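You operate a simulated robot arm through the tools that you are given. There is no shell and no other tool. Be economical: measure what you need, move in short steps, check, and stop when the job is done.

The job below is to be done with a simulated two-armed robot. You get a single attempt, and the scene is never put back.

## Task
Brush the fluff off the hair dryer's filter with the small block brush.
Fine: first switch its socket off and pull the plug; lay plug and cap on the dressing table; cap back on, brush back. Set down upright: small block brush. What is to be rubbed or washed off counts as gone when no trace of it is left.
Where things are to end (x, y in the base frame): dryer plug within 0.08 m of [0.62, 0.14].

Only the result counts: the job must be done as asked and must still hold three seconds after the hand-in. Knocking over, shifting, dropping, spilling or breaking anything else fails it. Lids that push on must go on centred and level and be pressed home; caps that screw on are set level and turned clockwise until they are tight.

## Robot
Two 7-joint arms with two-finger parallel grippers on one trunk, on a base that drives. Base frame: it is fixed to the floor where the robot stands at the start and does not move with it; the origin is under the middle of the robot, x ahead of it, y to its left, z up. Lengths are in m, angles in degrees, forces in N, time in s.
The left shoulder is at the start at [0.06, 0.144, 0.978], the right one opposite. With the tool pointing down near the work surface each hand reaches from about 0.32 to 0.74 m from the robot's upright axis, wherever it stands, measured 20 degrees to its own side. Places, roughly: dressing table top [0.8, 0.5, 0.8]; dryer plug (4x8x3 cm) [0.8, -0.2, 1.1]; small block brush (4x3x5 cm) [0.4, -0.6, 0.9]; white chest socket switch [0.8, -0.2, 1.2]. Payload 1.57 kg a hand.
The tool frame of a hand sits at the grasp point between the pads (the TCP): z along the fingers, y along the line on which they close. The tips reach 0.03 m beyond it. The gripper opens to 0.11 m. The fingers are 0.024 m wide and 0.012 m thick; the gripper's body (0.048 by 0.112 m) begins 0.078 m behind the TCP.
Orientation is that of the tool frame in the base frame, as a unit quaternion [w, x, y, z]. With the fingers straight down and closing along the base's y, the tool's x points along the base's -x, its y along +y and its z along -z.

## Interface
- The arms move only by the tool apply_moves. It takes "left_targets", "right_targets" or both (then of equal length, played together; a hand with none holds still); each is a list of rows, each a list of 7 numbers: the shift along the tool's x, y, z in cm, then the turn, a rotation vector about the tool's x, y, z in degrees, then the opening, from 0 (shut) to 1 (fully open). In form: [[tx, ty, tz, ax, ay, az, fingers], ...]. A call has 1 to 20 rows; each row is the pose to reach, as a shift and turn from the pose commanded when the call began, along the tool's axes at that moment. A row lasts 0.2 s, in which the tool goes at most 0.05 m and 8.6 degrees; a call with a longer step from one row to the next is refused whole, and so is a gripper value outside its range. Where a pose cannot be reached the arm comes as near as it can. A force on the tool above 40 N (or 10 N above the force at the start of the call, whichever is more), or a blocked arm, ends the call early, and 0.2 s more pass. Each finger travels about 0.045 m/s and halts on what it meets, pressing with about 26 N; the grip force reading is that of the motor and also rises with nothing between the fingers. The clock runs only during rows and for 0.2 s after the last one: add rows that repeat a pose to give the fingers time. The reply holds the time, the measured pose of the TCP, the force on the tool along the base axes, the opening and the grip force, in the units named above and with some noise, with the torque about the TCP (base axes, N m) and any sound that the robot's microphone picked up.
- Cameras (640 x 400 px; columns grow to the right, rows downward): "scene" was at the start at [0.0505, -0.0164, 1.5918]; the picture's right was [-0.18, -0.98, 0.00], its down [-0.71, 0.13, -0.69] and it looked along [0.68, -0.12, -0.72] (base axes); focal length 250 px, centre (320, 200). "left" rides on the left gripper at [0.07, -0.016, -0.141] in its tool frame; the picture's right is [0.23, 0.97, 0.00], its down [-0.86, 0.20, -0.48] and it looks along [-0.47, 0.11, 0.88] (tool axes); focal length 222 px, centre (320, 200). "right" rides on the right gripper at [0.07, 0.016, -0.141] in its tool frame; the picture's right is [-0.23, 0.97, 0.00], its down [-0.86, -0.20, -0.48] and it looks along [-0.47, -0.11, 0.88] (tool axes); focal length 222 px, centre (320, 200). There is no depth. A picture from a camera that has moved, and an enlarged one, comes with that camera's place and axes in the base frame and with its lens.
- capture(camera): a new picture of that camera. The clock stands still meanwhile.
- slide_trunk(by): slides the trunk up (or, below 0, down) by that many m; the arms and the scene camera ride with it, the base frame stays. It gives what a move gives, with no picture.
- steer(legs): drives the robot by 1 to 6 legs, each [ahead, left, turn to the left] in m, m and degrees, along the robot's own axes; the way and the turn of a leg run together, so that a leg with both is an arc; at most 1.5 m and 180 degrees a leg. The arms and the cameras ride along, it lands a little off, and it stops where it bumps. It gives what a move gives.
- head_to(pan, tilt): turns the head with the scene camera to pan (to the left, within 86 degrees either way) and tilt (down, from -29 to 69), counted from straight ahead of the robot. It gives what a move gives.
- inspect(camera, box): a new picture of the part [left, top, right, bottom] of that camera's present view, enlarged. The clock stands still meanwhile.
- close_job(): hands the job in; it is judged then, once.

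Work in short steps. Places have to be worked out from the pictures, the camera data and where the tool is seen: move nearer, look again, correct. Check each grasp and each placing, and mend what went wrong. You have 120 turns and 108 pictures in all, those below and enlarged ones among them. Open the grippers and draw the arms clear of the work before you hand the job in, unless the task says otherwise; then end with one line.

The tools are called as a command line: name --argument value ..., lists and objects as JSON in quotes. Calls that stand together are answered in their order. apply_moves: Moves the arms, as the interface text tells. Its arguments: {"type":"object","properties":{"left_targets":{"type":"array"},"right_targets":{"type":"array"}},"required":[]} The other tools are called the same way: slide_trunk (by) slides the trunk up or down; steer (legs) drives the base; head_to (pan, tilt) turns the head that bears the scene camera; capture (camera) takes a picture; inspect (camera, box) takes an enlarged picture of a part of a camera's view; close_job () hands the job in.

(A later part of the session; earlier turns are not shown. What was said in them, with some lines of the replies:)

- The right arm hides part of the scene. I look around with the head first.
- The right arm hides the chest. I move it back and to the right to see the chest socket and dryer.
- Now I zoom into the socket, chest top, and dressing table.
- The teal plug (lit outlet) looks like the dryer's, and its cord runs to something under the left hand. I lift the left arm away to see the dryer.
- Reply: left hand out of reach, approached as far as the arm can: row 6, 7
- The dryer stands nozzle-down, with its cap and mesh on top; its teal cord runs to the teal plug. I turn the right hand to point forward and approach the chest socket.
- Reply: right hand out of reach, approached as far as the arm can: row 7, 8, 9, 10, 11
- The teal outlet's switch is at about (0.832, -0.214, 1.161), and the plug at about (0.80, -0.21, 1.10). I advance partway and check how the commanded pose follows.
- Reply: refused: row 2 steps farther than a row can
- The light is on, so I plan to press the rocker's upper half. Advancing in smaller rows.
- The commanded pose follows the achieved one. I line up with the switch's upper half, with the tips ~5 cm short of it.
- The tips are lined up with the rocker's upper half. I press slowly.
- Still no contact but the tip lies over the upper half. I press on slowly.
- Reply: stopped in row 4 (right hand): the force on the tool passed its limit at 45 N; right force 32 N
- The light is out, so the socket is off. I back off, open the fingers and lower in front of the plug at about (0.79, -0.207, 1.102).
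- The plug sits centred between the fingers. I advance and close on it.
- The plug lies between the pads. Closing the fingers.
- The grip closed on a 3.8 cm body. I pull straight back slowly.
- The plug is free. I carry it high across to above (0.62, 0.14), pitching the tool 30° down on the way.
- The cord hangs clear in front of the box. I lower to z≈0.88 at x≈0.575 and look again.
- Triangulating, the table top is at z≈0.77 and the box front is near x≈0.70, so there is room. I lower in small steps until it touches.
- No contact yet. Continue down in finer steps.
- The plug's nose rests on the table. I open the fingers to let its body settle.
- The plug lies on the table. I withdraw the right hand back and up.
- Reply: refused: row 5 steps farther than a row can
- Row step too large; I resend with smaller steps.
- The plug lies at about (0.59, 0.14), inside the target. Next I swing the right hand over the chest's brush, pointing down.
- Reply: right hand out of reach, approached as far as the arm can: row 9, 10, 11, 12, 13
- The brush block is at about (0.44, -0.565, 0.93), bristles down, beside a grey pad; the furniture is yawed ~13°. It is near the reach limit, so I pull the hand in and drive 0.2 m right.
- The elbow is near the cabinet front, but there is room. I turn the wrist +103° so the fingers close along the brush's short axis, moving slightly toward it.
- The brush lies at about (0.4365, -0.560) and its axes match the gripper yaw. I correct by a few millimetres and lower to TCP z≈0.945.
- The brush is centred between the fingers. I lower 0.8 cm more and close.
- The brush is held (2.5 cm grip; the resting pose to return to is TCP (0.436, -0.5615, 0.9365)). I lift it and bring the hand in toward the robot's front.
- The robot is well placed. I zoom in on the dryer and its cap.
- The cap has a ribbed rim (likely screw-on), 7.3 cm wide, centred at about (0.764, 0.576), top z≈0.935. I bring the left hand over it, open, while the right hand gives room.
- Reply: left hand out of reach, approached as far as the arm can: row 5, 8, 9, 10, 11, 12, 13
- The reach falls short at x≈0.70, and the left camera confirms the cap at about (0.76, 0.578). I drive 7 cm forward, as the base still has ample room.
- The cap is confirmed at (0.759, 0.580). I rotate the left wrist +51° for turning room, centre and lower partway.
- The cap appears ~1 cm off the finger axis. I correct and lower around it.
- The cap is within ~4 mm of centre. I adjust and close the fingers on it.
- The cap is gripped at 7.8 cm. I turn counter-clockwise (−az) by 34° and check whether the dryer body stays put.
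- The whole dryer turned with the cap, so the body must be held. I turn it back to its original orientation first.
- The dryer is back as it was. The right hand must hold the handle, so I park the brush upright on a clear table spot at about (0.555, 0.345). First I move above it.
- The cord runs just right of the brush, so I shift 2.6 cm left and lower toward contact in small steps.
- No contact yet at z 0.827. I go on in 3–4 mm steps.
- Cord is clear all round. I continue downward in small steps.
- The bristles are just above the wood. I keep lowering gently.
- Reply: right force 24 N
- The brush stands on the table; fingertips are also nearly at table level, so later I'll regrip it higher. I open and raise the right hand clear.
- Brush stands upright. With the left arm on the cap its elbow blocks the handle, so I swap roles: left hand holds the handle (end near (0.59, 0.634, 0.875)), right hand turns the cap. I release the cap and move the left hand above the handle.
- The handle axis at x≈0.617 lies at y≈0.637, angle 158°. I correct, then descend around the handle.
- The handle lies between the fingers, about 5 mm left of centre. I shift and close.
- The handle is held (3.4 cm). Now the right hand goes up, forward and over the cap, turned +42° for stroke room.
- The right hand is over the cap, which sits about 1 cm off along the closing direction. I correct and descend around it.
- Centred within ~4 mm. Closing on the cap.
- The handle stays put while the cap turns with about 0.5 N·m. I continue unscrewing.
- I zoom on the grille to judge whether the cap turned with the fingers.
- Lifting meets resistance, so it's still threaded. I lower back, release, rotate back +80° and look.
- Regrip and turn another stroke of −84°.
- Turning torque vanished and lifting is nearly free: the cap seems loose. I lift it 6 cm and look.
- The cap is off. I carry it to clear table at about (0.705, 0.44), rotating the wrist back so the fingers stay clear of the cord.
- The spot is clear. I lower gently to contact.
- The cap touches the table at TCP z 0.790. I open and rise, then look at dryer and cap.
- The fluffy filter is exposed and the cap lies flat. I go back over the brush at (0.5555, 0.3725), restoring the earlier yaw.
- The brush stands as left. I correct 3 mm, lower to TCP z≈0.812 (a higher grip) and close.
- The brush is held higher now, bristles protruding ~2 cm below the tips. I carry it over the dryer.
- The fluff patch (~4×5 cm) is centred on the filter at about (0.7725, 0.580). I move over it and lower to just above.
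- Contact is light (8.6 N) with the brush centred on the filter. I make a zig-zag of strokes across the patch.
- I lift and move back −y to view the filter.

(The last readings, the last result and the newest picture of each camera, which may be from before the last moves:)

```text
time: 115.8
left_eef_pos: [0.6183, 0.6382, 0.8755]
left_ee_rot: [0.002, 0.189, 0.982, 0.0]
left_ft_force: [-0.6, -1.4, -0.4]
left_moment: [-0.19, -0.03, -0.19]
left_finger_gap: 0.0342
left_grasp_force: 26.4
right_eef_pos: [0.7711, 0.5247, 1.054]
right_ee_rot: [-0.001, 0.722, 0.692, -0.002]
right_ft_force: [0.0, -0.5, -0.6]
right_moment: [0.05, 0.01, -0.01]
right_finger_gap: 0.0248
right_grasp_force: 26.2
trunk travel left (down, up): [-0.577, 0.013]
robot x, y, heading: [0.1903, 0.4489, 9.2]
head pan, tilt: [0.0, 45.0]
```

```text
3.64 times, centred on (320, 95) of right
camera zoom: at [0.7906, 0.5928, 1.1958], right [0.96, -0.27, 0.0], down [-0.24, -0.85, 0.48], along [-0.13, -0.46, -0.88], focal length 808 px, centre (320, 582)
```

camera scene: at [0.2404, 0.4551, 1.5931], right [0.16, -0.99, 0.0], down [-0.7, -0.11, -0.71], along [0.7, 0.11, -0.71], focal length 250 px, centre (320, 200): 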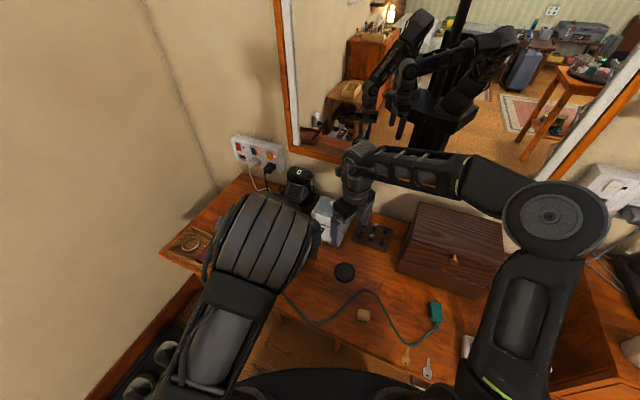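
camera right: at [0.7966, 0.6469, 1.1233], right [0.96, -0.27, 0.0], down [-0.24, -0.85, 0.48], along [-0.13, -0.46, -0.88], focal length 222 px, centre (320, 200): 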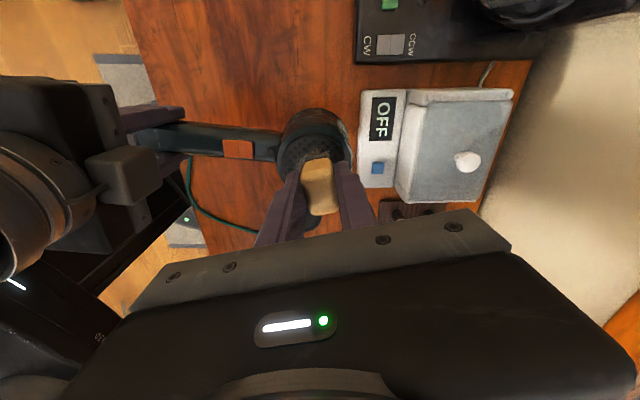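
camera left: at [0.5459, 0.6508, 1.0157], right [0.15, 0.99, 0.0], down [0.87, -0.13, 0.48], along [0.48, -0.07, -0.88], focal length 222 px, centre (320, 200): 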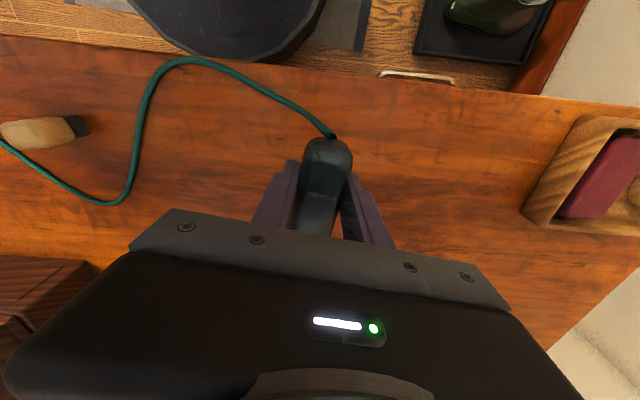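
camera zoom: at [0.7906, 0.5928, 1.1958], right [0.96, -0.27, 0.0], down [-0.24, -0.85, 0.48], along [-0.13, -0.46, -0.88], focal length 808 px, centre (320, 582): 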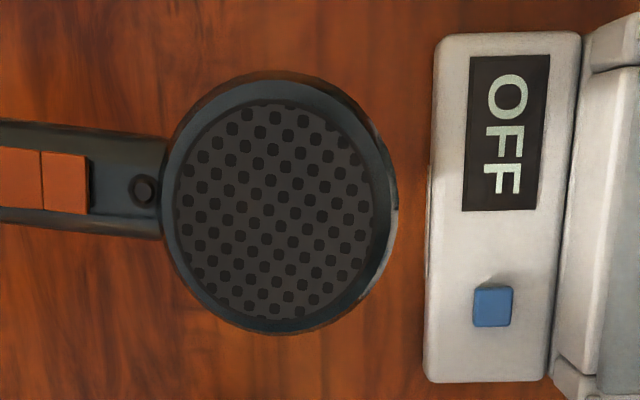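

The filter is spotless. I park the brush back at its spot on the table so the right hand can refit the cap while the left still holds the handle.

apply_moves --right_targets '[[-4, -1, 0, 0, 0, 0, 0], [-8, -3, 0, 0, 0, 0, 0], [-11, -6, 0, 0, 0, 0, 0], [-13, -10, 0, 0, 0, 0, 0], [-15, -14, 0, 0, 0, 0, 0], [-16, -18, 1, 0, 0, 0, 0], [-16.1, -20.8, 4, 0, 0, 0, 0], [-16.1, -20.8, 8, 0, 0, 0, 0], [-16.1, -20.8, 12, 0, 0, 0, 0], [-16.1, -20.8, 16, 0, 0, 0, 0], [-16.1, -20.8, 20, 0, 0, 0, 0], [-16.1, -20.8, 22.5, 0, 0, 0, 0], [-16.1, -20.8, 23.3, 0, 0, 0, 0], [-16.1, -20.8, 23.8, 0, 0, 0, 0]]'

capture --camera "right"

```text
time: 118.8
left_eef_pos: [0.6187, 0.6395, 0.8755]
left_ee_rot: [0.003, 0.189, 0.982, 0.002]
left_ft_force: [-0.9, -0.3, -1.4]
left_moment: [-0.03, 0.08, -0.04]
left_finger_gap: 0.034
left_grasp_force: 25.7
right_eef_pos: [0.5539, 0.3734, 0.8168]
right_ee_rot: [-0.002, 0.722, 0.692, -0.002]
right_ft_force: [-0.6, -0.5, 0.0]
right_moment: [0.0, 0.0, -0.04]
right_finger_gap: 0.0249
right_grasp_force: 25.7
trunk travel left (down, up): [-0.577, 0.013]
robot x, y, heading: [0.1931, 0.4469, 9.2]
head pan, tilt: [0.0, 45.0]
```

```text
22 pictures are left
camera right: at [0.5739, 0.4414, 0.9596], right [0.96, -0.27, 0.0], down [-0.24, -0.85, 0.48], along [-0.13, -0.46, -0.88], focal length 222 px, centre (320, 200)
```

right: 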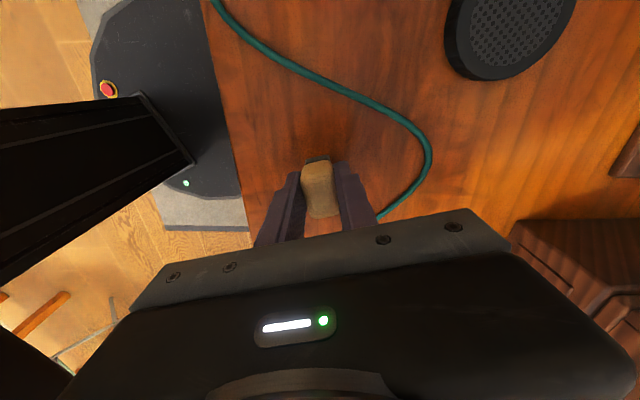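

Setting the brush down gently, releasing, rising, and moving over the cap with yaw +38°.

apply_moves --right_targets '[[0, 0, 0.25, 0, 0, 0, 0], [0, 0, 0.4, 0, 0, 0, 0], [0, 0, 0.4, 0, 0, 0, 0.3], [0, 0, 0.4, 0, 0, 0, 0.5], [0, 0, 0.4, 0, 0, 0, 0.6], [0, 0, -2, 0, 0, 0, 0.6], [0, 0, -6, 0, 0, 0, 0.6], [0, 0, -10, 0, 0, 0, 0.6], [1.5, 3, -13, 0, 0, 8, 0.7], [3, 6, -13, 0, 0, 16, 0.8], [4.5, 9, -13, 0, 0, 24, 1], [6, 12, -13, 0, 0, 32, 1], [7.5, 14.7, -12, 0, 0, 38, 1], [7.5, 14.7, -9, 0, 0, 38, 1], [7.5, 14.7, -6, 0, 0, 38, 1]]'

capture --camera "right"

```text
time: 122.0
left_eef_pos: [0.619, 0.6396, 0.8747]
left_ee_rot: [0.003, 0.189, 0.982, 0.002]
left_ft_force: [0.6, -0.5, -2.6]
left_moment: [-0.01, 0.1, -0.05]
left_finger_gap: 0.0342
left_grasp_force: 26.0
right_eef_pos: [0.7057, 0.4383, 0.8785]
right_ee_rot: [-0.002, 0.908, 0.418, -0.001]
right_ft_force: [0.5, 0.0, 0.8]
right_moment: [0.02, 0.03, 0.01]
right_finger_gap: 0.1101
right_grasp_force: 0.1
trunk travel left (down, up): [-0.577, 0.013]
robot x, y, heading: [0.187, 0.4478, 9.0]
head pan, tilt: [0.0, 45.0]
```

```text
21 pictures are left
camera right: at [0.7637, 0.4801, 1.0204], right [0.59, -0.81, 0.0], down [-0.71, -0.52, 0.48], along [-0.39, -0.28, -0.88], focal length 222 px, centre (320, 200)
```

right: 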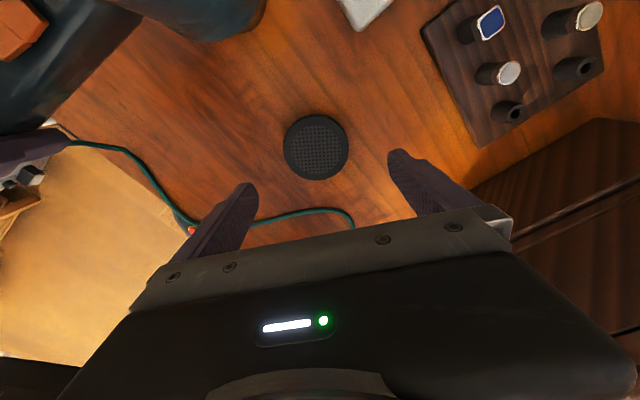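

The cap is slightly forward of the fingers. I correct 6 mm, lower to TCP z≈0.792 and grip it.

apply_moves --right_targets '[[0.6, -0.1, 3, 0, 0, 0, 1], [0.6, -0.1, 6, 0, 0, 0, 1], [0.6, -0.1, 8, 0, 0, 0, 1], [0.6, -0.1, 8.6, 0, 0, 0, 1], [0.6, -0.1, 8.6, 0, 0, 0, 0.85], [0.6, -0.1, 8.6, 0, 0, 0, 0.7], [0.6, -0.1, 8.6, 0, 0, 0, 0.55], [0.6, -0.1, 8.6, 0, 0, 0, 0.5], [0.6, -0.1, 8.6, 0, 0, 0, 0.5]]'

capture --camera "right"

```text
time: 124.0
left_eef_pos: [0.6181, 0.6393, 0.8751]
left_ee_rot: [0.003, 0.189, 0.982, 0.001]
left_ft_force: [-0.6, 0.7, -4.6]
left_moment: [0.24, 0.62, 0.03]
left_finger_gap: 0.0337
left_grasp_force: 26.0
right_eef_pos: [0.709, 0.4441, 0.7905]
right_ee_rot: [0.0, 0.908, 0.418, 0.0]
right_ft_force: [6.7, -5.2, 15.3]
right_moment: [-0.46, -0.65, 0.02]
right_finger_gap: 0.0748
right_grasp_force: 25.5
trunk travel left (down, up): [-0.577, 0.013]
robot x, y, heading: [0.1881, 0.444, 9.4]
head pan, tilt: [0.0, 45.0]
```

```text
20 pictures are left
camera right: at [0.7673, 0.4862, 0.9319], right [0.59, -0.81, 0.0], down [-0.71, -0.52, 0.48], along [-0.39, -0.28, -0.88], focal length 222 px, centre (320, 200)
```

right: 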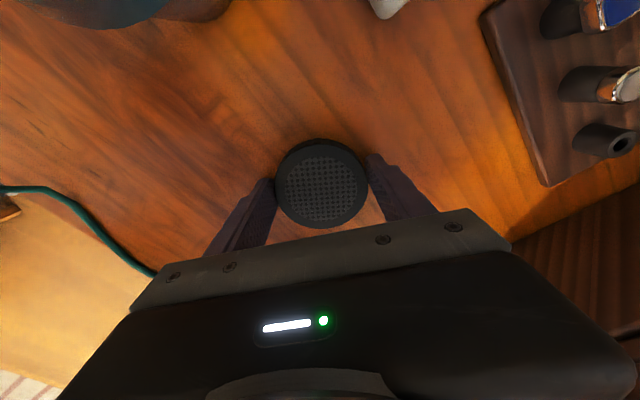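

The grip is ~6 mm off the cap's centre and presses on the table. I reopen, shift +6 mm along tool x, rise 2.5 mm and regrip.

apply_moves --right_targets '[[0, 0, 0, 0, 0, 0, 0.75], [0, 0, -0.2, 0, 0, 0, 0.85], [0.6, 0, -0.2, 0, 0, 0, 0.85], [0.6, 0, -0.2, 0, 0, 0, 0.7], [0.6, 0, -0.2, 0, 0, 0, 0.55], [0.6, 0, -0.2, 0, 0, 0, 0.5], [0.6, 0, -0.2, 0, 0, 0, 0.5]]'

capture --camera "right"

```text
time: 125.6
left_eef_pos: [0.6178, 0.6389, 0.8757]
left_ee_rot: [0.003, 0.189, 0.982, 0.001]
left_ft_force: [1.8, 0.3, -1.3]
left_moment: [0.0, -0.11, 0.21]
left_finger_gap: 0.0339
left_grasp_force: 26.1
right_eef_pos: [0.7116, 0.4482, 0.792]
right_ee_rot: [-0.001, 0.908, 0.419, -0.001]
right_ft_force: [-0.6, -0.4, -0.2]
right_moment: [0.0, 0.0, 0.01]
right_finger_gap: 0.0734
right_grasp_force: 26.2
trunk travel left (down, up): [-0.577, 0.013]
robot x, y, heading: [0.1913, 0.4501, 9.2]
head pan, tilt: [0.0, 45.0]
```

```text
19 pictures are left
camera right: at [0.771, 0.4912, 0.9339], right [0.59, -0.81, 0.0], down [-0.71, -0.52, 0.48], along [-0.39, -0.28, -0.88], focal length 222 px, centre (320, 200)
```

right: 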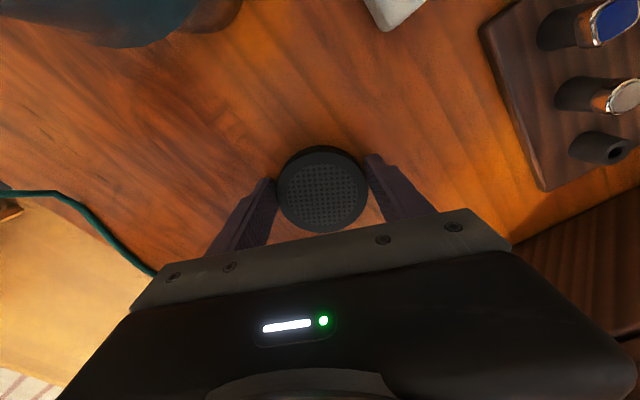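

That shift made the chord smaller, so the earlier position was better. I go back 7 mm and regrip at this height.

apply_moves --right_targets '[[0, 0, 0, 0, 0, 0, 0.75], [0, 0, 0, 0, 0, 0, 0.85], [-0.8, 0, 0, 0, 0, 0, 0.85], [-0.8, 0, 0, 0, 0, 0, 0.7], [-0.8, 0, 0, 0, 0, 0, 0.55], [-0.8, 0, 0, 0, 0, 0, 0.5], [-0.8, 0, 0, 0, 0, 0, 0.5]]'

capture --camera "right"

```text
time: 127.2
left_eef_pos: [0.619, 0.6403, 0.875]
left_ee_rot: [0.003, 0.189, 0.982, 0.001]
left_ft_force: [2.2, -0.6, -0.6]
left_moment: [-0.08, -0.29, 0.13]
left_finger_gap: 0.0338
left_grasp_force: 26.0
right_eef_pos: [0.7072, 0.4428, 0.7913]
right_ee_rot: [0.0, 0.908, 0.419, -0.001]
right_ft_force: [-0.3, -1.0, 2.6]
right_moment: [-0.07, -0.03, -0.06]
right_finger_gap: 0.0745
right_grasp_force: 25.5
trunk travel left (down, up): [-0.577, 0.013]
robot x, y, heading: [0.1872, 0.4494, 8.8]
head pan, tilt: [0.0, 45.0]
```

```text
18 pictures are left
camera right: at [0.7659, 0.4849, 0.9334], right [0.59, -0.81, 0.0], down [-0.71, -0.52, 0.48], along [-0.39, -0.28, -0.88], focal length 222 px, centre (320, 200)
```

right: 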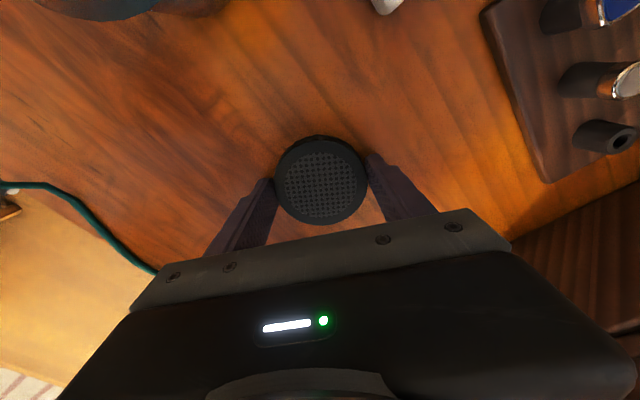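

The grip is now centred. I lift the cap, carry it over the dryer and rotate back −84° for a clockwise stroke.

apply_moves --right_targets '[[0, 0, -4, 0, 0, 0, 0.5], [0, 0, -8, 0, 0, 0, 0.5], [0, 0, -12, 0, 0, 0, 0.5], [0, 0, -16, 0, 0, 0, 0.5], [0, 0, -20, 0, 0, 0, 0.5], [0, 0, -23, 0, 0, -4, 0.5], [2, -0.6, -24, 0, 0, -12, 0.5], [4, -1.2, -24, 0, 0, -20, 0.5], [6, -1.8, -24, 0, 0, -28, 0.5], [8, -2.3, -24, 0, 0, -36, 0.5], [10, -2.8, -24, 0, 0, -44, 0.5], [12, -3.3, -24, 0, 0, -52, 0.5], [13, -3.7, -24, 0, 0, -60, 0.5], [14, -4, -24, 0, 0, -68, 0.5], [14.7, -4.05, -24, 0, 0, -76, 0.5], [14.7, -4.05, -23, 0, 0, -84, 0.5], [14.7, -4.05, -20, 0, 0, -84, 0.5], [14.7, -4.05, -18.5, 0, 0, -84, 0.5]]'

capture --camera "right"

```text
time: 131.0
left_eef_pos: [0.6191, 0.6403, 0.8757]
left_ee_rot: [0.002, 0.189, 0.982, 0.002]
left_ft_force: [-0.3, -0.1, -3.2]
left_moment: [0.08, 0.31, -0.03]
left_finger_gap: 0.0338
left_grasp_force: 25.9
right_eef_pos: [0.7728, 0.5834, 0.9794]
right_ee_rot: [-0.001, 0.395, 0.919, -0.001]
right_ft_force: [-0.5, -0.2, 1.5]
right_moment: [-0.02, 0.0, 0.02]
right_finger_gap: 0.0743
right_grasp_force: 26.2
trunk travel left (down, up): [-0.577, 0.013]
robot x, y, heading: [0.1927, 0.4491, 9.0]
head pan, tilt: [0.0, 45.0]
```

```text
17 pictures are left
camera right: at [0.7377, 0.6456, 1.1203], right [0.86, 0.51, 0.0], down [0.45, -0.76, 0.48], along [0.24, -0.41, -0.88], focal length 222 px, centre (320, 200)
```

right: 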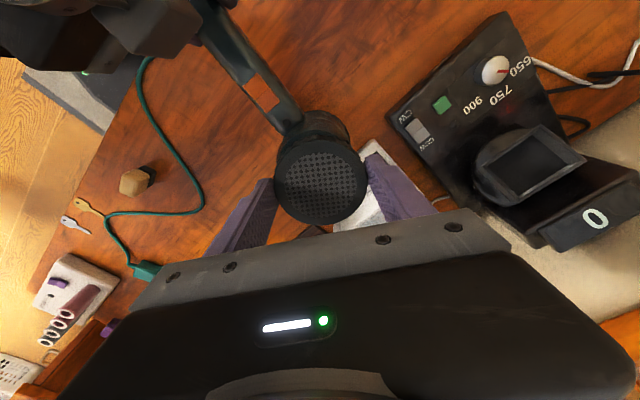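

The cap hangs level over the dryer. I correct 3 mm and lower gently to contact.

apply_moves --right_targets '[[-0.15, -0.3, 0.8, 0, 0, 0, 0.5], [-0.15, -0.3, 1.6, 0, 0, 0, 0.5], [-0.15, -0.3, 2.2, 0, 0, 0, 0.5], [-0.15, -0.3, 2.6, 0, 0, 0, 0.5], [-0.15, -0.3, 2.8, 0, 0, 0, 0.5]]'

```text
time: 132.2
left_eef_pos: [0.6189, 0.6389, 0.8765]
left_ee_rot: [0.004, 0.189, 0.982, 0.002]
left_ft_force: [7.5, -2.7, -7.0]
left_moment: [-0.06, 0.82, 0.21]
left_finger_gap: 0.034
left_grasp_force: 26.3
right_eef_pos: [0.7703, 0.5797, 0.952]
right_ee_rot: [-0.003, 0.394, 0.919, 0.001]
right_ft_force: [-6.7, 0.7, 12.2]
right_moment: [0.11, 0.38, -0.02]
right_finger_gap: 0.0739
right_grasp_force: 25.3
trunk travel left (down, up): [-0.577, 0.013]
robot x, y, heading: [0.1861, 0.4481, 9.4]
head pan, tilt: [0.0, 45.0]
```

Contact at 12 N. I turn clockwise with a slight downward feed.

apply_moves --right_targets '[[0.1, -0.1, 0, 0, 0, 7, 0.5], [0.1, -0.1, 0, 0, 0, 14, 0.5], [0.1, -0.1, 0.1, 0, 0, 21, 0.5], [0.1, -0.1, 0.1, 0, 0, 28, 0.5], [0.1, -0.1, 0.1, 0, 0, 35, 0.5], [0.1, -0.1, 0.2, 0, 0, 42, 0.5], [0.1, -0.1, 0.2, 0, 0, 49, 0.5], [0.1, -0.1, 0.2, 0, 0, 56, 0.5], [0.1, -0.1, 0.3, 0, 0, 63, 0.5], [0.1, -0.1, 0.3, 0, 0, 70, 0.5], [0.1, -0.1, 0.3, 0, 0, 77, 0.5], [0.1, -0.1, 0.3, 0, 0, 84, 0.5]]'

capture --camera "right"

```text
time: 134.5
left_eef_pos: [0.617, 0.6406, 0.8745]
left_ee_rot: [0.002, 0.19, 0.982, 0.001]
left_ft_force: [-3.2, -1.1, 2.9]
left_moment: [-0.22, -0.38, -0.41]
left_finger_gap: 0.0341
left_grasp_force: 25.8
right_eef_pos: [0.7689, 0.5785, 0.9488]
right_ee_rot: [-0.001, 0.849, 0.528, -0.002]
right_ft_force: [1.0, 1.9, 3.0]
right_moment: [-0.26, 0.13, -0.01]
right_finger_gap: 0.0721
right_grasp_force: 26.0
trunk travel left (down, up): [-0.577, 0.013]
robot x, y, heading: [0.1867, 0.4505, 9.0]
head pan, tilt: [0.0, 45.0]
stopped in row 11 (right hand): the force on the tool passed its limit at 46 N (the readings are from after the stop); the commanded pose is now the measured one
```

```text
16 pictures are left
camera right: at [0.8153, 0.6338, 1.0903], right [0.77, -0.63, 0.0], down [-0.56, -0.68, 0.48], along [-0.31, -0.37, -0.88], focal length 222 px, centre (320, 200)
```

right: 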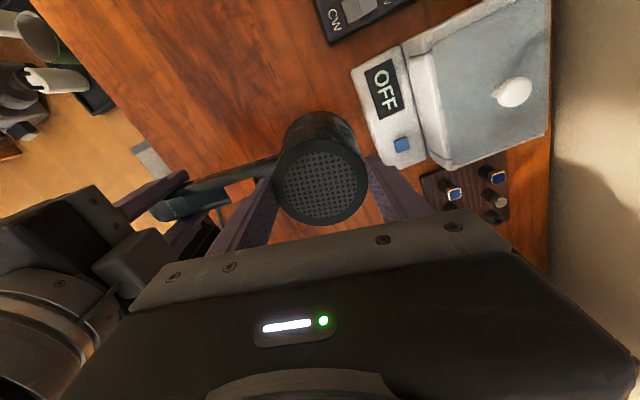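

The force limit tripped after ~70°. I release, rotate back, and inspect how the cap sits.

apply_moves --right_targets '[[0, 0, 0, 0, 0, 0, 0.7], [0, 0, 0, 0, 0, 0, 0.85], [0, 0, 0, 0, 0, 0, 1], [0, 0, -1, 0, 0, 0, 1], [0, 0, -2, 0, 0, -8, 1], [0, 0, -2, 0, 0, -16, 1], [0, 0, -2, 0, 0, -24, 1], [0, 0, -2, 0, 0, -32, 1], [0, 0, -2, 0, 0, -40, 1], [0, 0, -2, 0, 0, -48, 1], [0, 0, -2, 0, 0, -56, 1], [0, 0, -2, 0, 0, -64, 1], [0, 0, -2, 0, 0, -70, 1]]'

inspect --camera "right" --box '[220, 70, 420, 230]'

```text
time: 137.3
left_eef_pos: [0.6166, 0.6398, 0.874]
left_ee_rot: [0.001, 0.189, 0.982, 0.001]
left_ft_force: [-1.4, -1.1, -1.9]
left_moment: [-0.25, 0.16, -0.29]
left_finger_gap: 0.0337
left_grasp_force: 26.0
right_eef_pos: [0.7707, 0.5793, 0.9684]
right_ee_rot: [-0.001, 0.392, 0.92, 0.0]
right_ft_force: [-0.9, 0.4, -0.3]
right_moment: [-0.03, -0.01, -0.04]
right_finger_gap: 0.1101
right_grasp_force: 0.0
trunk travel left (down, up): [-0.577, 0.013]
robot x, y, heading: [0.1845, 0.4505, 9.3]
head pan, tilt: [0.0, 45.0]
```

```text
2.50 times, centred on (320, 150) of right
camera zoom: at [0.7349, 0.64, 1.1096], right [0.86, 0.51, 0.0], down [0.45, -0.75, 0.48], along [0.24, -0.41, -0.88], focal length 555 px, centre (320, 325)
```

zoom: 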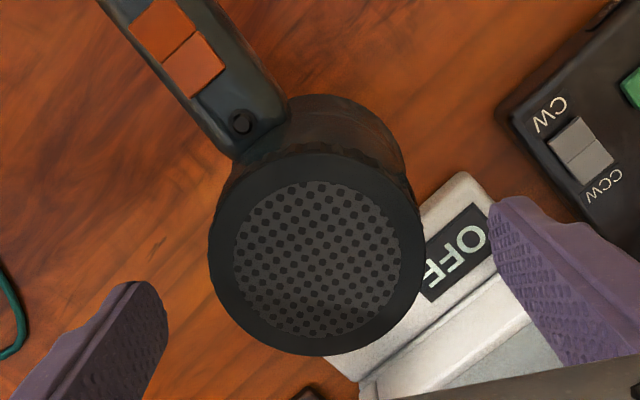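

The cap sits centred and level. I regrip and turn clockwise another stroke.

apply_moves --right_targets '[[0, 0, 1, 0, 0, 0, 1], [0, 0, 2.2, 0, 0, 0, 1], [0, 0, 2.2, 0, 0, 0, 0.85], [0, 0, 2.2, 0, 0, 0, 0.7], [0, 0, 2.2, 0, 0, 0, 0.55], [0, 0, 2.2, 0, 0, 0, 0.5]]'

apply_moves --right_targets '[[0, 0, 0, 0, 0, 7, 0.5], [0, 0, 0, 0, 0, 14, 0.5], [0, 0, 0, 0, 0, 21, 0.5], [0, 0, 0, 0, 0, 28, 0.5], [0, 0, 0, 0, 0, 35, 0.5], [0, 0, 0, 0, 0, 42, 0.5], [0, 0, 0, 0, 0, 49, 0.5], [0, 0, 0, 0, 0, 56, 0.5], [0, 0, 0, 0, 0, 63, 0.5], [0, 0, 0, 0, 0, 70, 0.5], [0, 0, 0, 0, 0, 77, 0.5], [0, 0, 0, 0, 0, 84, 0.5]]'

capture --camera "right"

```text
time: 138.7
left_eef_pos: [0.6172, 0.6398, 0.8752]
left_ee_rot: [0.001, 0.189, 0.982, 0.002]
left_ft_force: [-1.8, -0.8, -0.4]
left_moment: [-0.28, 0.14, -0.23]
left_finger_gap: 0.0341
left_grasp_force: 25.9
right_eef_pos: [0.7698, 0.5788, 0.9451]
right_ee_rot: [-0.001, 0.392, 0.92, 0.0]
right_ft_force: [0.0, 0.0, 0.5]
right_moment: [0.07, 0.01, 0.03]
right_finger_gap: 0.0777
right_grasp_force: 26.4
trunk travel left (down, up): [-0.577, 0.013]
robot x, y, heading: [0.1922, 0.4471, 9.2]
head pan, tilt: [0.0, 45.0]
```

```text
time: 141.3
left_eef_pos: [0.6184, 0.641, 0.8755]
left_ee_rot: [0.001, 0.189, 0.982, 0.001]
left_ft_force: [2.2, -0.6, 2.1]
left_moment: [0.08, -0.21, -0.7]
left_finger_gap: 0.0337
left_grasp_force: 25.9
right_eef_pos: [0.7709, 0.5773, 0.9445]
right_ee_rot: [0.0, 0.907, 0.42, -0.001]
right_ft_force: [-1.4, 1.9, 0.1]
right_moment: [-0.02, -0.01, 0.72]
right_finger_gap: 0.0776
right_grasp_force: 26.1
trunk travel left (down, up): [-0.577, 0.013]
robot x, y, heading: [0.1907, 0.4482, 9.5]
head pan, tilt: [0.0, 45.0]
```

```text
14 pictures are left
camera right: at [0.8279, 0.621, 1.0877], right [0.6, -0.8, 0.0], down [-0.7, -0.52, 0.48], along [-0.39, -0.29, -0.88], focal length 222 px, centre (320, 200)
```

right: 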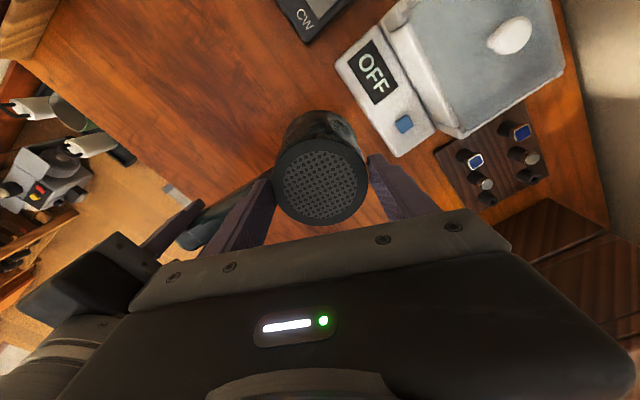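

The torque rose to 0.72 N·m. One more stroke to make sure it is tight.

apply_moves --right_targets '[[0, 0, 0, 0, 0, 0, 0.7], [0, 0, 0, 0, 0, 0, 0.85], [0, 0, 0, 0, 0, -3, 0.95], [0, 0, 0, 0, 0, -11, 1], [0, 0, 0, 0, 0, -19, 1], [0, 0, 0, 0, 0, -27, 1], [0, 0, 0, 0, 0, -35, 1], [0, 0, 0, 0, 0, -43, 1], [0, 0, 0, 0, 0, -51, 1], [0, 0, 0, 0, 0, -59, 1], [0, 0, 0, 0, 0, -67, 1], [0, 0, 0, 0, 0, -75, 1], [0, 0, 0, 0, 0, -75, 0.85], [0, 0, 0, 0, 0, -75, 0.7], [0, 0, 0, 0, 0, -75, 0.55], [0, 0, 0, 0, 0, -75, 0.5]]'

apply_moves --right_targets '[[0, 0, 0, 0, 0, 6, 0.5], [0, 0, 0, 0, 0, 12, 0.5], [0, 0, 0, 0, 0, 18, 0.5], [0, 0, 0, 0, 0, 24, 0.5], [0, 0, 0, 0, 0, 30, 0.5]]'

```text
time: 144.7
left_eef_pos: [0.6177, 0.6408, 0.8751]
left_ee_rot: [0.002, 0.189, 0.982, 0.002]
left_ft_force: [0.0, -1.1, -1.3]
left_moment: [-0.29, 0.25, -0.16]
left_finger_gap: 0.0339
left_grasp_force: 26.0
right_eef_pos: [0.7711, 0.5784, 0.946]
right_ee_rot: [-0.001, 0.464, 0.886, -0.001]
right_ft_force: [-0.8, -0.4, -0.5]
right_moment: [0.0, 0.05, 0.01]
right_finger_gap: 0.0771
right_grasp_force: 25.7
trunk travel left (down, up): [-0.577, 0.013]
robot x, y, heading: [0.1883, 0.4465, 9.4]
head pan, tilt: [0.0, 45.0]
```

```text
time: 145.9
left_eef_pos: [0.6172, 0.6398, 0.8747]
left_ee_rot: [0.001, 0.189, 0.982, 0.002]
left_ft_force: [-0.7, 0.9, 0.9]
left_moment: [0.07, 0.0, -0.89]
left_finger_gap: 0.0337
left_grasp_force: 26.0
right_eef_pos: [0.7687, 0.5777, 0.9474]
right_ee_rot: [-0.001, 0.678, 0.735, -0.001]
right_ft_force: [0.1, -0.6, 0.3]
right_moment: [0.01, -0.15, 0.91]
right_finger_gap: 0.0775
right_grasp_force: 26.2
trunk travel left (down, up): [-0.577, 0.013]
robot x, y, heading: [0.1894, 0.4509, 9.0]
head pan, tilt: [0.0, 45.0]
```

Torque is 0.91 now. I continue until it saturates.

apply_moves --right_targets '[[0, 0, 0, 0, 0, 6, 0.5], [0, 0, 0, 0, 0, 12, 0.5], [0, 0, 0, 0, 0, 18, 0.5], [0, 0, 0, 0, 0, 24, 0.5], [0, 0, 0, 0, 0, 30, 0.5]]'

capture --camera "right"

```text
time: 147.1
left_eef_pos: [0.6177, 0.6399, 0.8748]
left_ee_rot: [0.001, 0.19, 0.982, 0.002]
left_ft_force: [-1.1, 1.7, -1.4]
left_moment: [0.04, 0.25, -0.66]
left_finger_gap: 0.0341
left_grasp_force: 26.4
right_eef_pos: [0.7692, 0.5784, 0.9462]
right_ee_rot: [-0.001, 0.845, 0.535, -0.001]
right_ft_force: [0.4, -2.0, -0.3]
right_moment: [-0.22, 0.05, 0.81]
right_finger_gap: 0.0777
right_grasp_force: 26.2
trunk travel left (down, up): [-0.577, 0.013]
robot x, y, heading: [0.1893, 0.4473, 9.0]
head pan, tilt: [0.0, 45.0]
```

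```text
13 pictures are left
camera right: at [0.8148, 0.6344, 1.088], right [0.78, -0.62, 0.0], down [-0.55, -0.69, 0.48], along [-0.3, -0.38, -0.88], focal length 222 px, centre (320, 200)
```

right: 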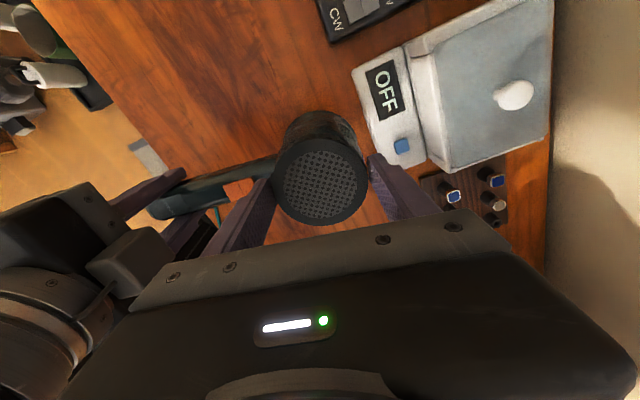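

Torque has saturated and the grille shows the fingers slipping: the cap is tight. I release, rise, and go back over the brush.

apply_moves --right_targets '[[0, 0, 0, 0, 0, 0, 0.7], [0, 0, 0, 0, 0, 0, 0.85], [0, 0, 0, 0, 0, 0, 1], [0, 0, -3, 0, 0, 0, 1], [0, 0, -7, 0, 0, 0, 1], [0, 0, -11, 0, 0, 0, 1], [-4, -0.5, -12, 0, 0, -4, 1], [-8, -1.5, -12, 0, 0, -10, 0.9], [-12, -3, -12, 0, 0, -16, 0.8], [-16, -4.5, -12, 0, 0, -22.8, 0.7], [-20, -6.5, -12, 0, 0, -22.8, 0.6], [-24, -8.5, -12, 0, 0, -22.8, 0.6], [-27.7, -10.5, -10, 0, 0, -22.8, 0.6], [-27.7, -10.5, -6, 0, 0, -22.8, 0.6], [-27.7, -10.5, -2, 0, 0, -22.8, 0.6], [-27.7, -10.5, 2, 0, 0, -22.8, 0.6], [-27.7, -10.5, 6, 0, 0, -22.8, 0.6]]'

capture --camera "right"

```text
time: 150.7
left_eef_pos: [0.6179, 0.6393, 0.8748]
left_ee_rot: [0.001, 0.188, 0.982, 0.002]
left_ft_force: [0.5, -0.2, -2.8]
left_moment: [0.15, 0.3, 0.13]
left_finger_gap: 0.0338
left_grasp_force: 26.1
right_eef_pos: [0.5576, 0.3716, 0.8846]
right_ee_rot: [-0.001, 0.722, 0.692, -0.002]
right_ft_force: [0.8, -0.1, 0.2]
right_moment: [-0.03, -0.01, 0.01]
right_finger_gap: 0.0661
right_grasp_force: 0.0
trunk travel left (down, up): [-0.577, 0.013]
robot x, y, heading: [0.1861, 0.4513, 9.3]
head pan, tilt: [0.0, 45.0]
```

```text
12 pictures are left
camera right: at [0.5768, 0.4408, 1.0269], right [0.96, -0.27, 0.0], down [-0.23, -0.85, 0.48], along [-0.13, -0.46, -0.88], focal length 222 px, centre (320, 200)
```

right: 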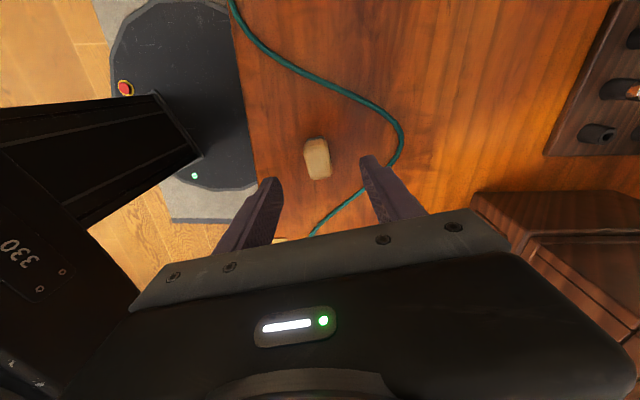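

The brush stands there. I grip it at z≈0.813 while the left hand releases the handle and rises.

apply_moves --right_targets '[[0.1, -0.25, 2.4, 0, 0, 0, 0.6], [0.1, -0.25, 4.8, 0, 0, 0, 0.6], [0.1, -0.25, 6.6, 0, 0, 0, 0.6], [0.1, -0.25, 7.2, 0, 0, 0, 0.6], [0.1, -0.25, 7.2, 0, 0, 0, 0.4], [0.1, -0.25, 7.2, 0, 0, 0, 0.2], [0.1, -0.25, 7.2, 0, 0, 0, 0], [0.1, -0.25, 7.2, 0, 0, 0, 0], [0.1, -0.25, 7.2, 0, 0, 0, 0], [0.1, -0.25, 5, 0, 0, 0, 0], [0.1, -0.25, 1, 0, 0, 0, 0], [0.1, -0.25, -3, 0, 0, 0, 0], [0.1, -0.25, -7, 0, 0, 0, 0], [0.1, -0.25, -11, 0, 0, 0, 0], [0.1, -0.25, -15, 0, 0, 0, 0]]' --left_targets '[[0, 0, 0.05, 0, 0, 0, 0.35], [0, 0, 0.1, 0, 0, 0, 0.45], [0, 0, 0.1, 0, 0, 0, 0.6], [0, 0, 0.1, 0, 0, 0, 0.6], [0, 0, -2, 0, 0, 0, 0.6], [0, 0, -5, 0, 0, 0, 0.6], [0, 0, -9, 0, 0, 0, 0.6], [0, 0, -13, 0, 0, 0, 0.6], [0, 0, -17, 0, 0, 0, 0.6], [3, 2, -20, 0, 0, 0, 0.6], [7, 4, -21, 0, 0, 0, 0.6], [11, 6, -22, 0, 0, 0, 0.6], [15, 8, -22, 0, 0, 0, 0.6], [18, 10, -22, 0, 0, 0, 0.6], [18, 10, -22, 0, 0, 0, 0.6]]'

capture --camera "scene"

capture --camera "right"

```text
time: 153.9
left_eef_pos: [0.4859, 0.7981, 1.0961]
left_ee_rot: [0.002, 0.189, 0.982, 0.002]
left_ft_force: [-0.2, -0.1, 0.1]
left_moment: [0.0, -0.01, 0.02]
left_finger_gap: 0.0661
left_grasp_force: 0.2
right_eef_pos: [0.5558, 0.3742, 1.0352]
right_ee_rot: [-0.001, 0.722, 0.692, -0.002]
right_ft_force: [0.6, -0.4, 0.2]
right_moment: [0.03, 0.04, 0.01]
right_finger_gap: 0.0252
right_grasp_force: 26.4
trunk travel left (down, up): [-0.577, 0.013]
robot x, y, heading: [0.1876, 0.4502, 9.1]
head pan, tilt: [0.0, 45.0]
```

```text
11 pictures are left
camera scene: at [0.2403, 0.4545, 1.5931], right [0.16, -0.99, 0.0], down [-0.7, -0.11, -0.71], along [0.7, 0.11, -0.71], focal length 250 px, centre (320, 200)
```

scene: 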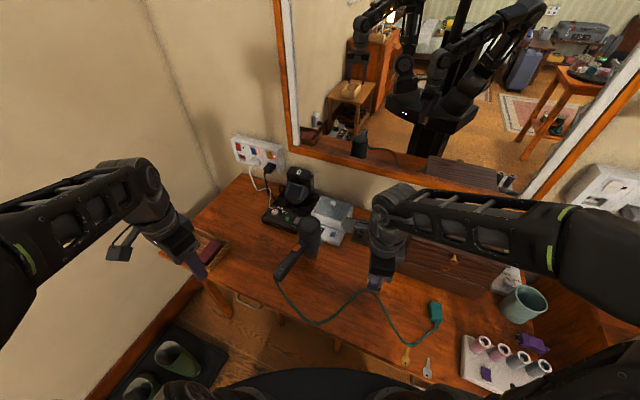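

```text
10 pictures are left
camera right: at [0.5754, 0.4431, 1.1772], right [0.96, -0.27, 0.0], down [-0.23, -0.85, 0.48], along [-0.13, -0.46, -0.88], focal length 222 px, centre (320, 200)
```

right: 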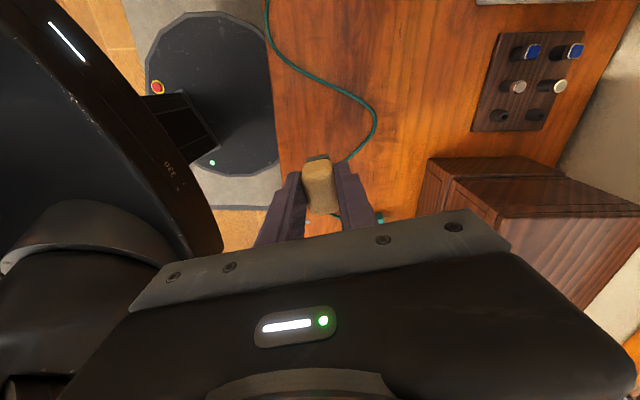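

The dryer stands free with its cap on. I zoom to check, then drive back toward the chest.

inspect --camera "scene" --box '[270, 205, 350, 285]'

steer --legs '[[-0.185, 0, 0], [0, 0, -9.1], [0, -0.62, 0]]'

```text
5.00 times, centred on (310, 245) of scene
camera zoom: at [0.2403, 0.4545, 1.5931], right [0.16, -0.99, 0.0], down [-0.7, -0.11, -0.71], along [0.7, 0.11, -0.71], focal length 1252 px, centre (370, -25)
```

zoom: 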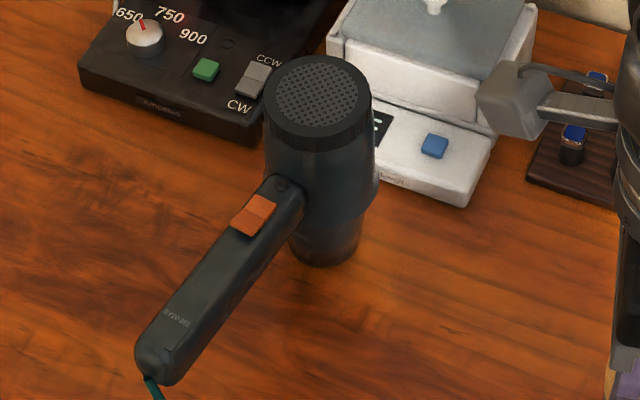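

```text
time: 159.1
left_eef_pos: [0.3507, 0.1126, 1.0956]
left_ee_rot: [0.001, 0.27, 0.963, 0.001]
left_ft_force: [0.2, -0.8, 0.3]
left_moment: [0.01, -0.01, 0.0]
left_finger_gap: 0.0659
left_grasp_force: 0.2
right_eef_pos: [0.3494, -0.3163, 1.0352]
right_ee_rot: [-0.001, 0.777, 0.629, -0.001]
right_ft_force: [0.5, 0.7, -1.0]
right_moment: [0.03, -0.01, 0.01]
right_finger_gap: 0.0247
right_grasp_force: 25.6
trunk travel left (down, up): [-0.577, 0.013]
robot x, y, heading: [-0.001, -0.1848, -0.1]
head pan, tilt: [0.0, 45.0]
```

The cap sits level and fully down. Now I carry the brush over its original place at (0.436, -0.5615).

apply_moves --right_targets '[[0, 0, -3, 0, 0, 0, 0], [-2, 2, -4.5, 0, 0, 0, 0], [-5, 4.5, -4.5, 0, 0, 0, 0], [-8, 7, -4.5, 0, 0, 0, 0], [-11.5, 9, -4.5, 0, 0, 0, 0], [-15, 11, -4.5, 0, 0, 0, 0], [-18.5, 12.5, -4, 0, 0, 0, 0], [-22.2, 13.6, -3, 0, 0, 0, 0], [-22.2, 13.6, 0, 0, 0, 0, 0], [-22.2, 13.6, 3, 0, 0, 0, 0], [-22.2, 13.6, 5, 0, 0, 0, 0]]'

capture --camera "right"

```text
time: 161.5
left_eef_pos: [0.3507, 0.1131, 1.0953]
left_ee_rot: [0.001, 0.27, 0.963, 0.002]
left_ft_force: [-0.1, -0.4, -0.2]
left_moment: [0.02, 0.02, -0.03]
left_finger_gap: 0.066
left_grasp_force: 0.0
right_eef_pos: [0.4373, -0.5615, 0.9844]
right_ee_rot: [-0.001, 0.777, 0.63, 0.0]
right_ft_force: [-0.4, -0.1, -1.2]
right_moment: [-0.02, 0.02, -0.01]
right_finger_gap: 0.0252
right_grasp_force: 25.9
trunk travel left (down, up): [-0.577, 0.013]
robot x, y, heading: [-0.0004, -0.182, -0.1]
head pan, tilt: [0.0, 45.0]
```

```text
8 pictures are left
camera right: at [0.469, -0.4967, 1.1259], right [0.91, -0.42, 0.0], down [-0.37, -0.8, 0.48], along [-0.21, -0.43, -0.88], focal length 222 px, centre (320, 200)
```

right: 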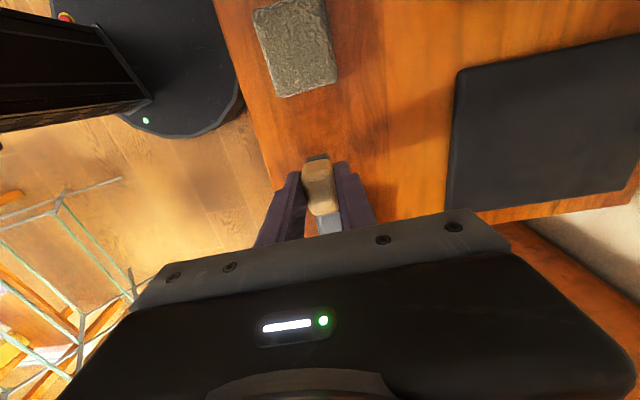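

The position matches. I lower gently to contact.

apply_moves --right_targets '[[0, 0, 1.2, 0, 0, 0, 0], [0, 0, 2.2, 0, 0, 0, 0], [0, 0, 2.5, 0, 0, 0, 0], [0, 0, 2.7, 0, 0, 0, 0], [0, 0, 2.9, 0, 0, 0, 0]]'

```text
time: 162.7
left_eef_pos: [0.3504, 0.1129, 1.0965]
left_ee_rot: [0.001, 0.27, 0.963, 0.001]
left_ft_force: [-0.7, -0.5, -0.1]
left_moment: [-0.02, 0.0, -0.01]
left_finger_gap: 0.0662
left_grasp_force: 0.1
right_eef_pos: [0.4355, -0.5621, 0.955]
right_ee_rot: [-0.001, 0.777, 0.63, -0.001]
right_ft_force: [0.1, 0.8, -0.5]
right_moment: [0.02, -0.01, -0.01]
right_finger_gap: 0.0252
right_grasp_force: 26.6
trunk travel left (down, up): [-0.577, 0.013]
robot x, y, heading: [-0.0015, -0.1827, -0.1]
head pan, tilt: [0.0, 45.0]
```

apply_moves --right_targets '[[0, 0, 0.15, 0, 0, 0, 0], [0, 0, 0.3, 0, 0, 0, 0], [0, 0, 0.4, 0, 0, 0, 0]]'

```text
time: 163.5
left_eef_pos: [0.3487, 0.1136, 1.0967]
left_ee_rot: [0.002, 0.27, 0.963, 0.002]
left_ft_force: [-0.7, -0.5, 0.4]
left_moment: [0.01, 0.0, -0.01]
left_finger_gap: 0.0658
left_grasp_force: 0.0
right_eef_pos: [0.4361, -0.5613, 0.9533]
right_ee_rot: [0.001, 0.777, 0.629, 0.0]
right_ft_force: [0.2, -0.5, 18.1]
right_moment: [-0.03, 0.01, 0.03]
right_finger_gap: 0.025
right_grasp_force: 26.1
trunk travel left (down, up): [-0.577, 0.013]
robot x, y, heading: [-0.0019, -0.1836, -0.4]
head pan, tilt: [0.0, 45.0]
```

The brush rests on the chest. I open, rise straight up, and check.

apply_moves --right_targets '[[0, 0, -0.2, 0, 0, 0, 0.3], [0, 0, -0.2, 0, 0, 0, 0.5], [0, 0, -0.2, 0, 0, 0, 0.6], [0, 0, -3, 0, 0, 0, 0.6], [0, 0, -7, 0, 0, 0, 0.6], [0, 0, -11, 0, 0, 0, 0.6], [4, 0, -12, 0, 0, 0, 0.6], [8, 0, -12, 0, 0, 0, 0.6], [12, -1, -12, 0, 0, 0, 0.6]]'

head_to --pan -20 --tilt 45

capture --camera "scene"

inspect --camera "scene" --box '[330, 170, 490, 290]'

```text
time: 165.5
left_eef_pos: [0.3502, 0.1141, 1.0952]
left_ee_rot: [0.002, 0.269, 0.963, 0.0]
left_ft_force: [0.4, -0.5, -0.6]
left_moment: [0.02, 0.01, 0.01]
left_finger_gap: 0.0662
left_grasp_force: 0.1
right_eef_pos: [0.4498, -0.442, 1.0698]
right_ee_rot: [0.0, 0.777, 0.629, -0.001]
right_ft_force: [0.4, -0.2, -0.6]
right_moment: [-0.01, -0.01, 0.04]
right_finger_gap: 0.0659
right_grasp_force: 0.1
trunk travel left (down, up): [-0.577, 0.013]
robot x, y, heading: [-0.0022, -0.1823, -0.4]
head pan, tilt: [0.0, 45.0]
```

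```text
time: 166.3
left_eef_pos: [0.3515, 0.1136, 1.0955]
left_ee_rot: [0.001, 0.269, 0.963, 0.002]
left_ft_force: [0.6, -0.3, 0.0]
left_moment: [-0.01, -0.01, 0.01]
left_finger_gap: 0.0664
left_grasp_force: 0.0
right_eef_pos: [0.4499, -0.4438, 1.0692]
right_ee_rot: [0.0, 0.777, 0.63, 0.0]
right_ft_force: [0.3, 0.6, 0.2]
right_moment: [0.01, 0.01, -0.02]
right_finger_gap: 0.0658
right_grasp_force: 0.0
trunk travel left (down, up): [-0.577, 0.013]
robot x, y, heading: [0.0001, -0.1861, -0.3]
head pan, tilt: [-20.0, 45.0]
```

```text
7 pictures are left
camera scene: at [0.0467, -0.2126, 1.5931], right [-0.35, -0.94, 0.0], down [-0.66, 0.24, -0.71], along [0.66, -0.24, -0.71], focal length 250 px, centre (320, 200)
```

scene: 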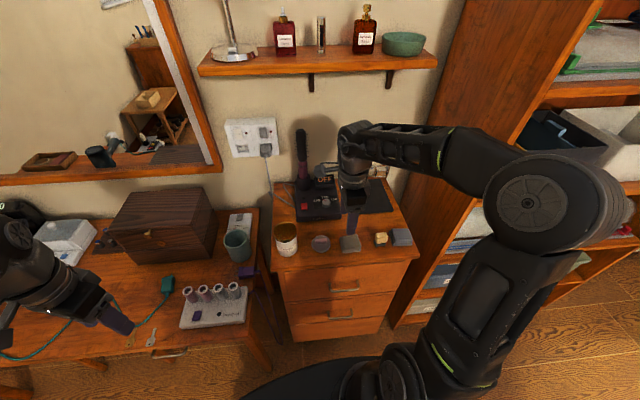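

```text
3.33 times, centred on (410, 230) of scene
camera zoom: at [0.0467, -0.2126, 1.5931], right [-0.35, -0.94, 0.0], down [-0.66, 0.24, -0.71], along [0.66, -0.24, -0.71], focal length 834 px, centre (20, 100)
```

zoom: 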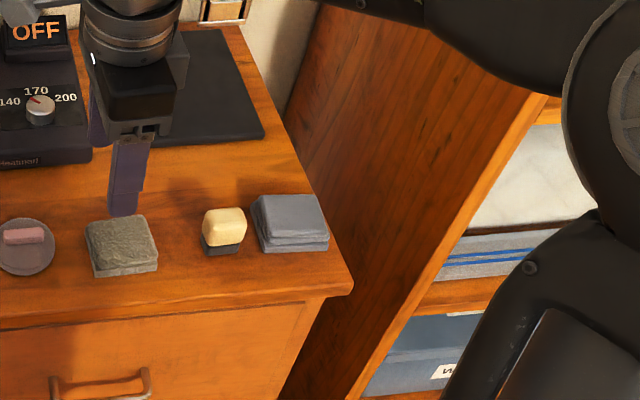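

Brush stands upright in its place, and the plug lies at about (0.60, 0.14). I pull the right hand back off the chest and take a last look at the plug and dryer.

apply_moves --right_targets '[[2, -2, -1, 0, 0, 0, 0.8], [5, -5, -2, 0, 0, 0, 1], [8, -8, -2, 0, 0, 0, 1], [10, -10, -2, 0, 0, 0, 1]]' --left_targets '[[0, 0, 0, 0, 0, 0, 0.8], [0, 0, 0, 0, 0, 0, 1], [0, 0, 0, 0, 0, 0, 1], [0, 0, 0, 0, 0, 0, 1]]'

head_to --pan 30 --tilt 38

capture --camera "scene"

```text
time: 167.3
left_eef_pos: [0.3512, 0.1129, 1.0948]
left_ee_rot: [0.002, 0.27, 0.963, 0.001]
left_ft_force: [-0.1, -0.3, 0.8]
left_moment: [0.01, 0.03, -0.01]
left_finger_gap: 0.1102
left_grasp_force: 0.1
right_eef_pos: [0.3734, -0.3245, 1.0914]
right_ee_rot: [-0.001, 0.777, 0.63, -0.001]
right_ft_force: [-0.7, 0.3, 0.3]
right_moment: [0.01, 0.03, -0.01]
right_finger_gap: 0.11
right_grasp_force: 0.1
trunk travel left (down, up): [-0.577, 0.013]
robot x, y, heading: [-0.0002, -0.1841, -0.2]
head pan, tilt: [-20.0, 45.0]
```

```text
time: 168.5
left_eef_pos: [0.3502, 0.1131, 1.0965]
left_ee_rot: [0.001, 0.27, 0.963, 0.002]
left_ft_force: [-0.6, 0.3, -0.2]
left_moment: [0.04, -0.02, -0.04]
left_finger_gap: 0.1099
left_grasp_force: 0.0
right_eef_pos: [0.3738, -0.323, 1.0906]
right_ee_rot: [-0.002, 0.778, 0.629, -0.001]
right_ft_force: [-1.1, 0.0, -0.6]
right_moment: [0.02, -0.01, 0.04]
right_finger_gap: 0.1099
right_grasp_force: 0.1
trunk travel left (down, up): [-0.577, 0.013]
robot x, y, heading: [-0.0013, -0.1855, -0.3]
head pan, tilt: [30.0, 38.0]
```

```text
5 pictures are left
camera scene: at [0.0455, -0.1419, 1.6034], right [0.49, -0.87, 0.0], down [-0.54, -0.3, -0.79], along [0.68, 0.39, -0.62], focal length 250 px, centre (320, 200)
```

scene: 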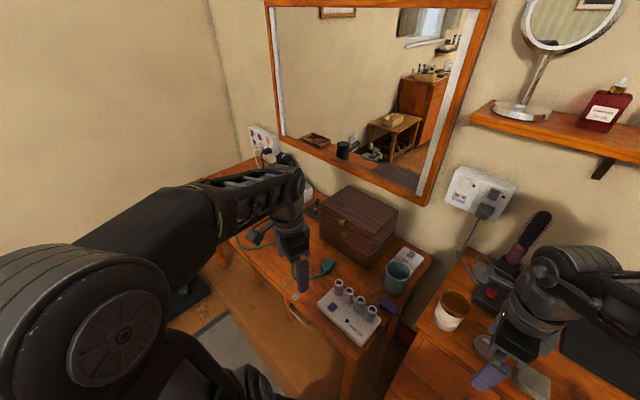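

Everything is in place: socket off, plug on the table, filter clean, cap tight, brush upright. Both hands are open and clear, so I hand in.

close_job

```text
The job is handed in.
```

The dryer's filter is brushed clean, and the job is handed in. The socket is switched off, the plug lies on the dressing table at about (0.60, 0.14), the cap is screwed back on tight, and the small block brush stands upright in its place on the chest.
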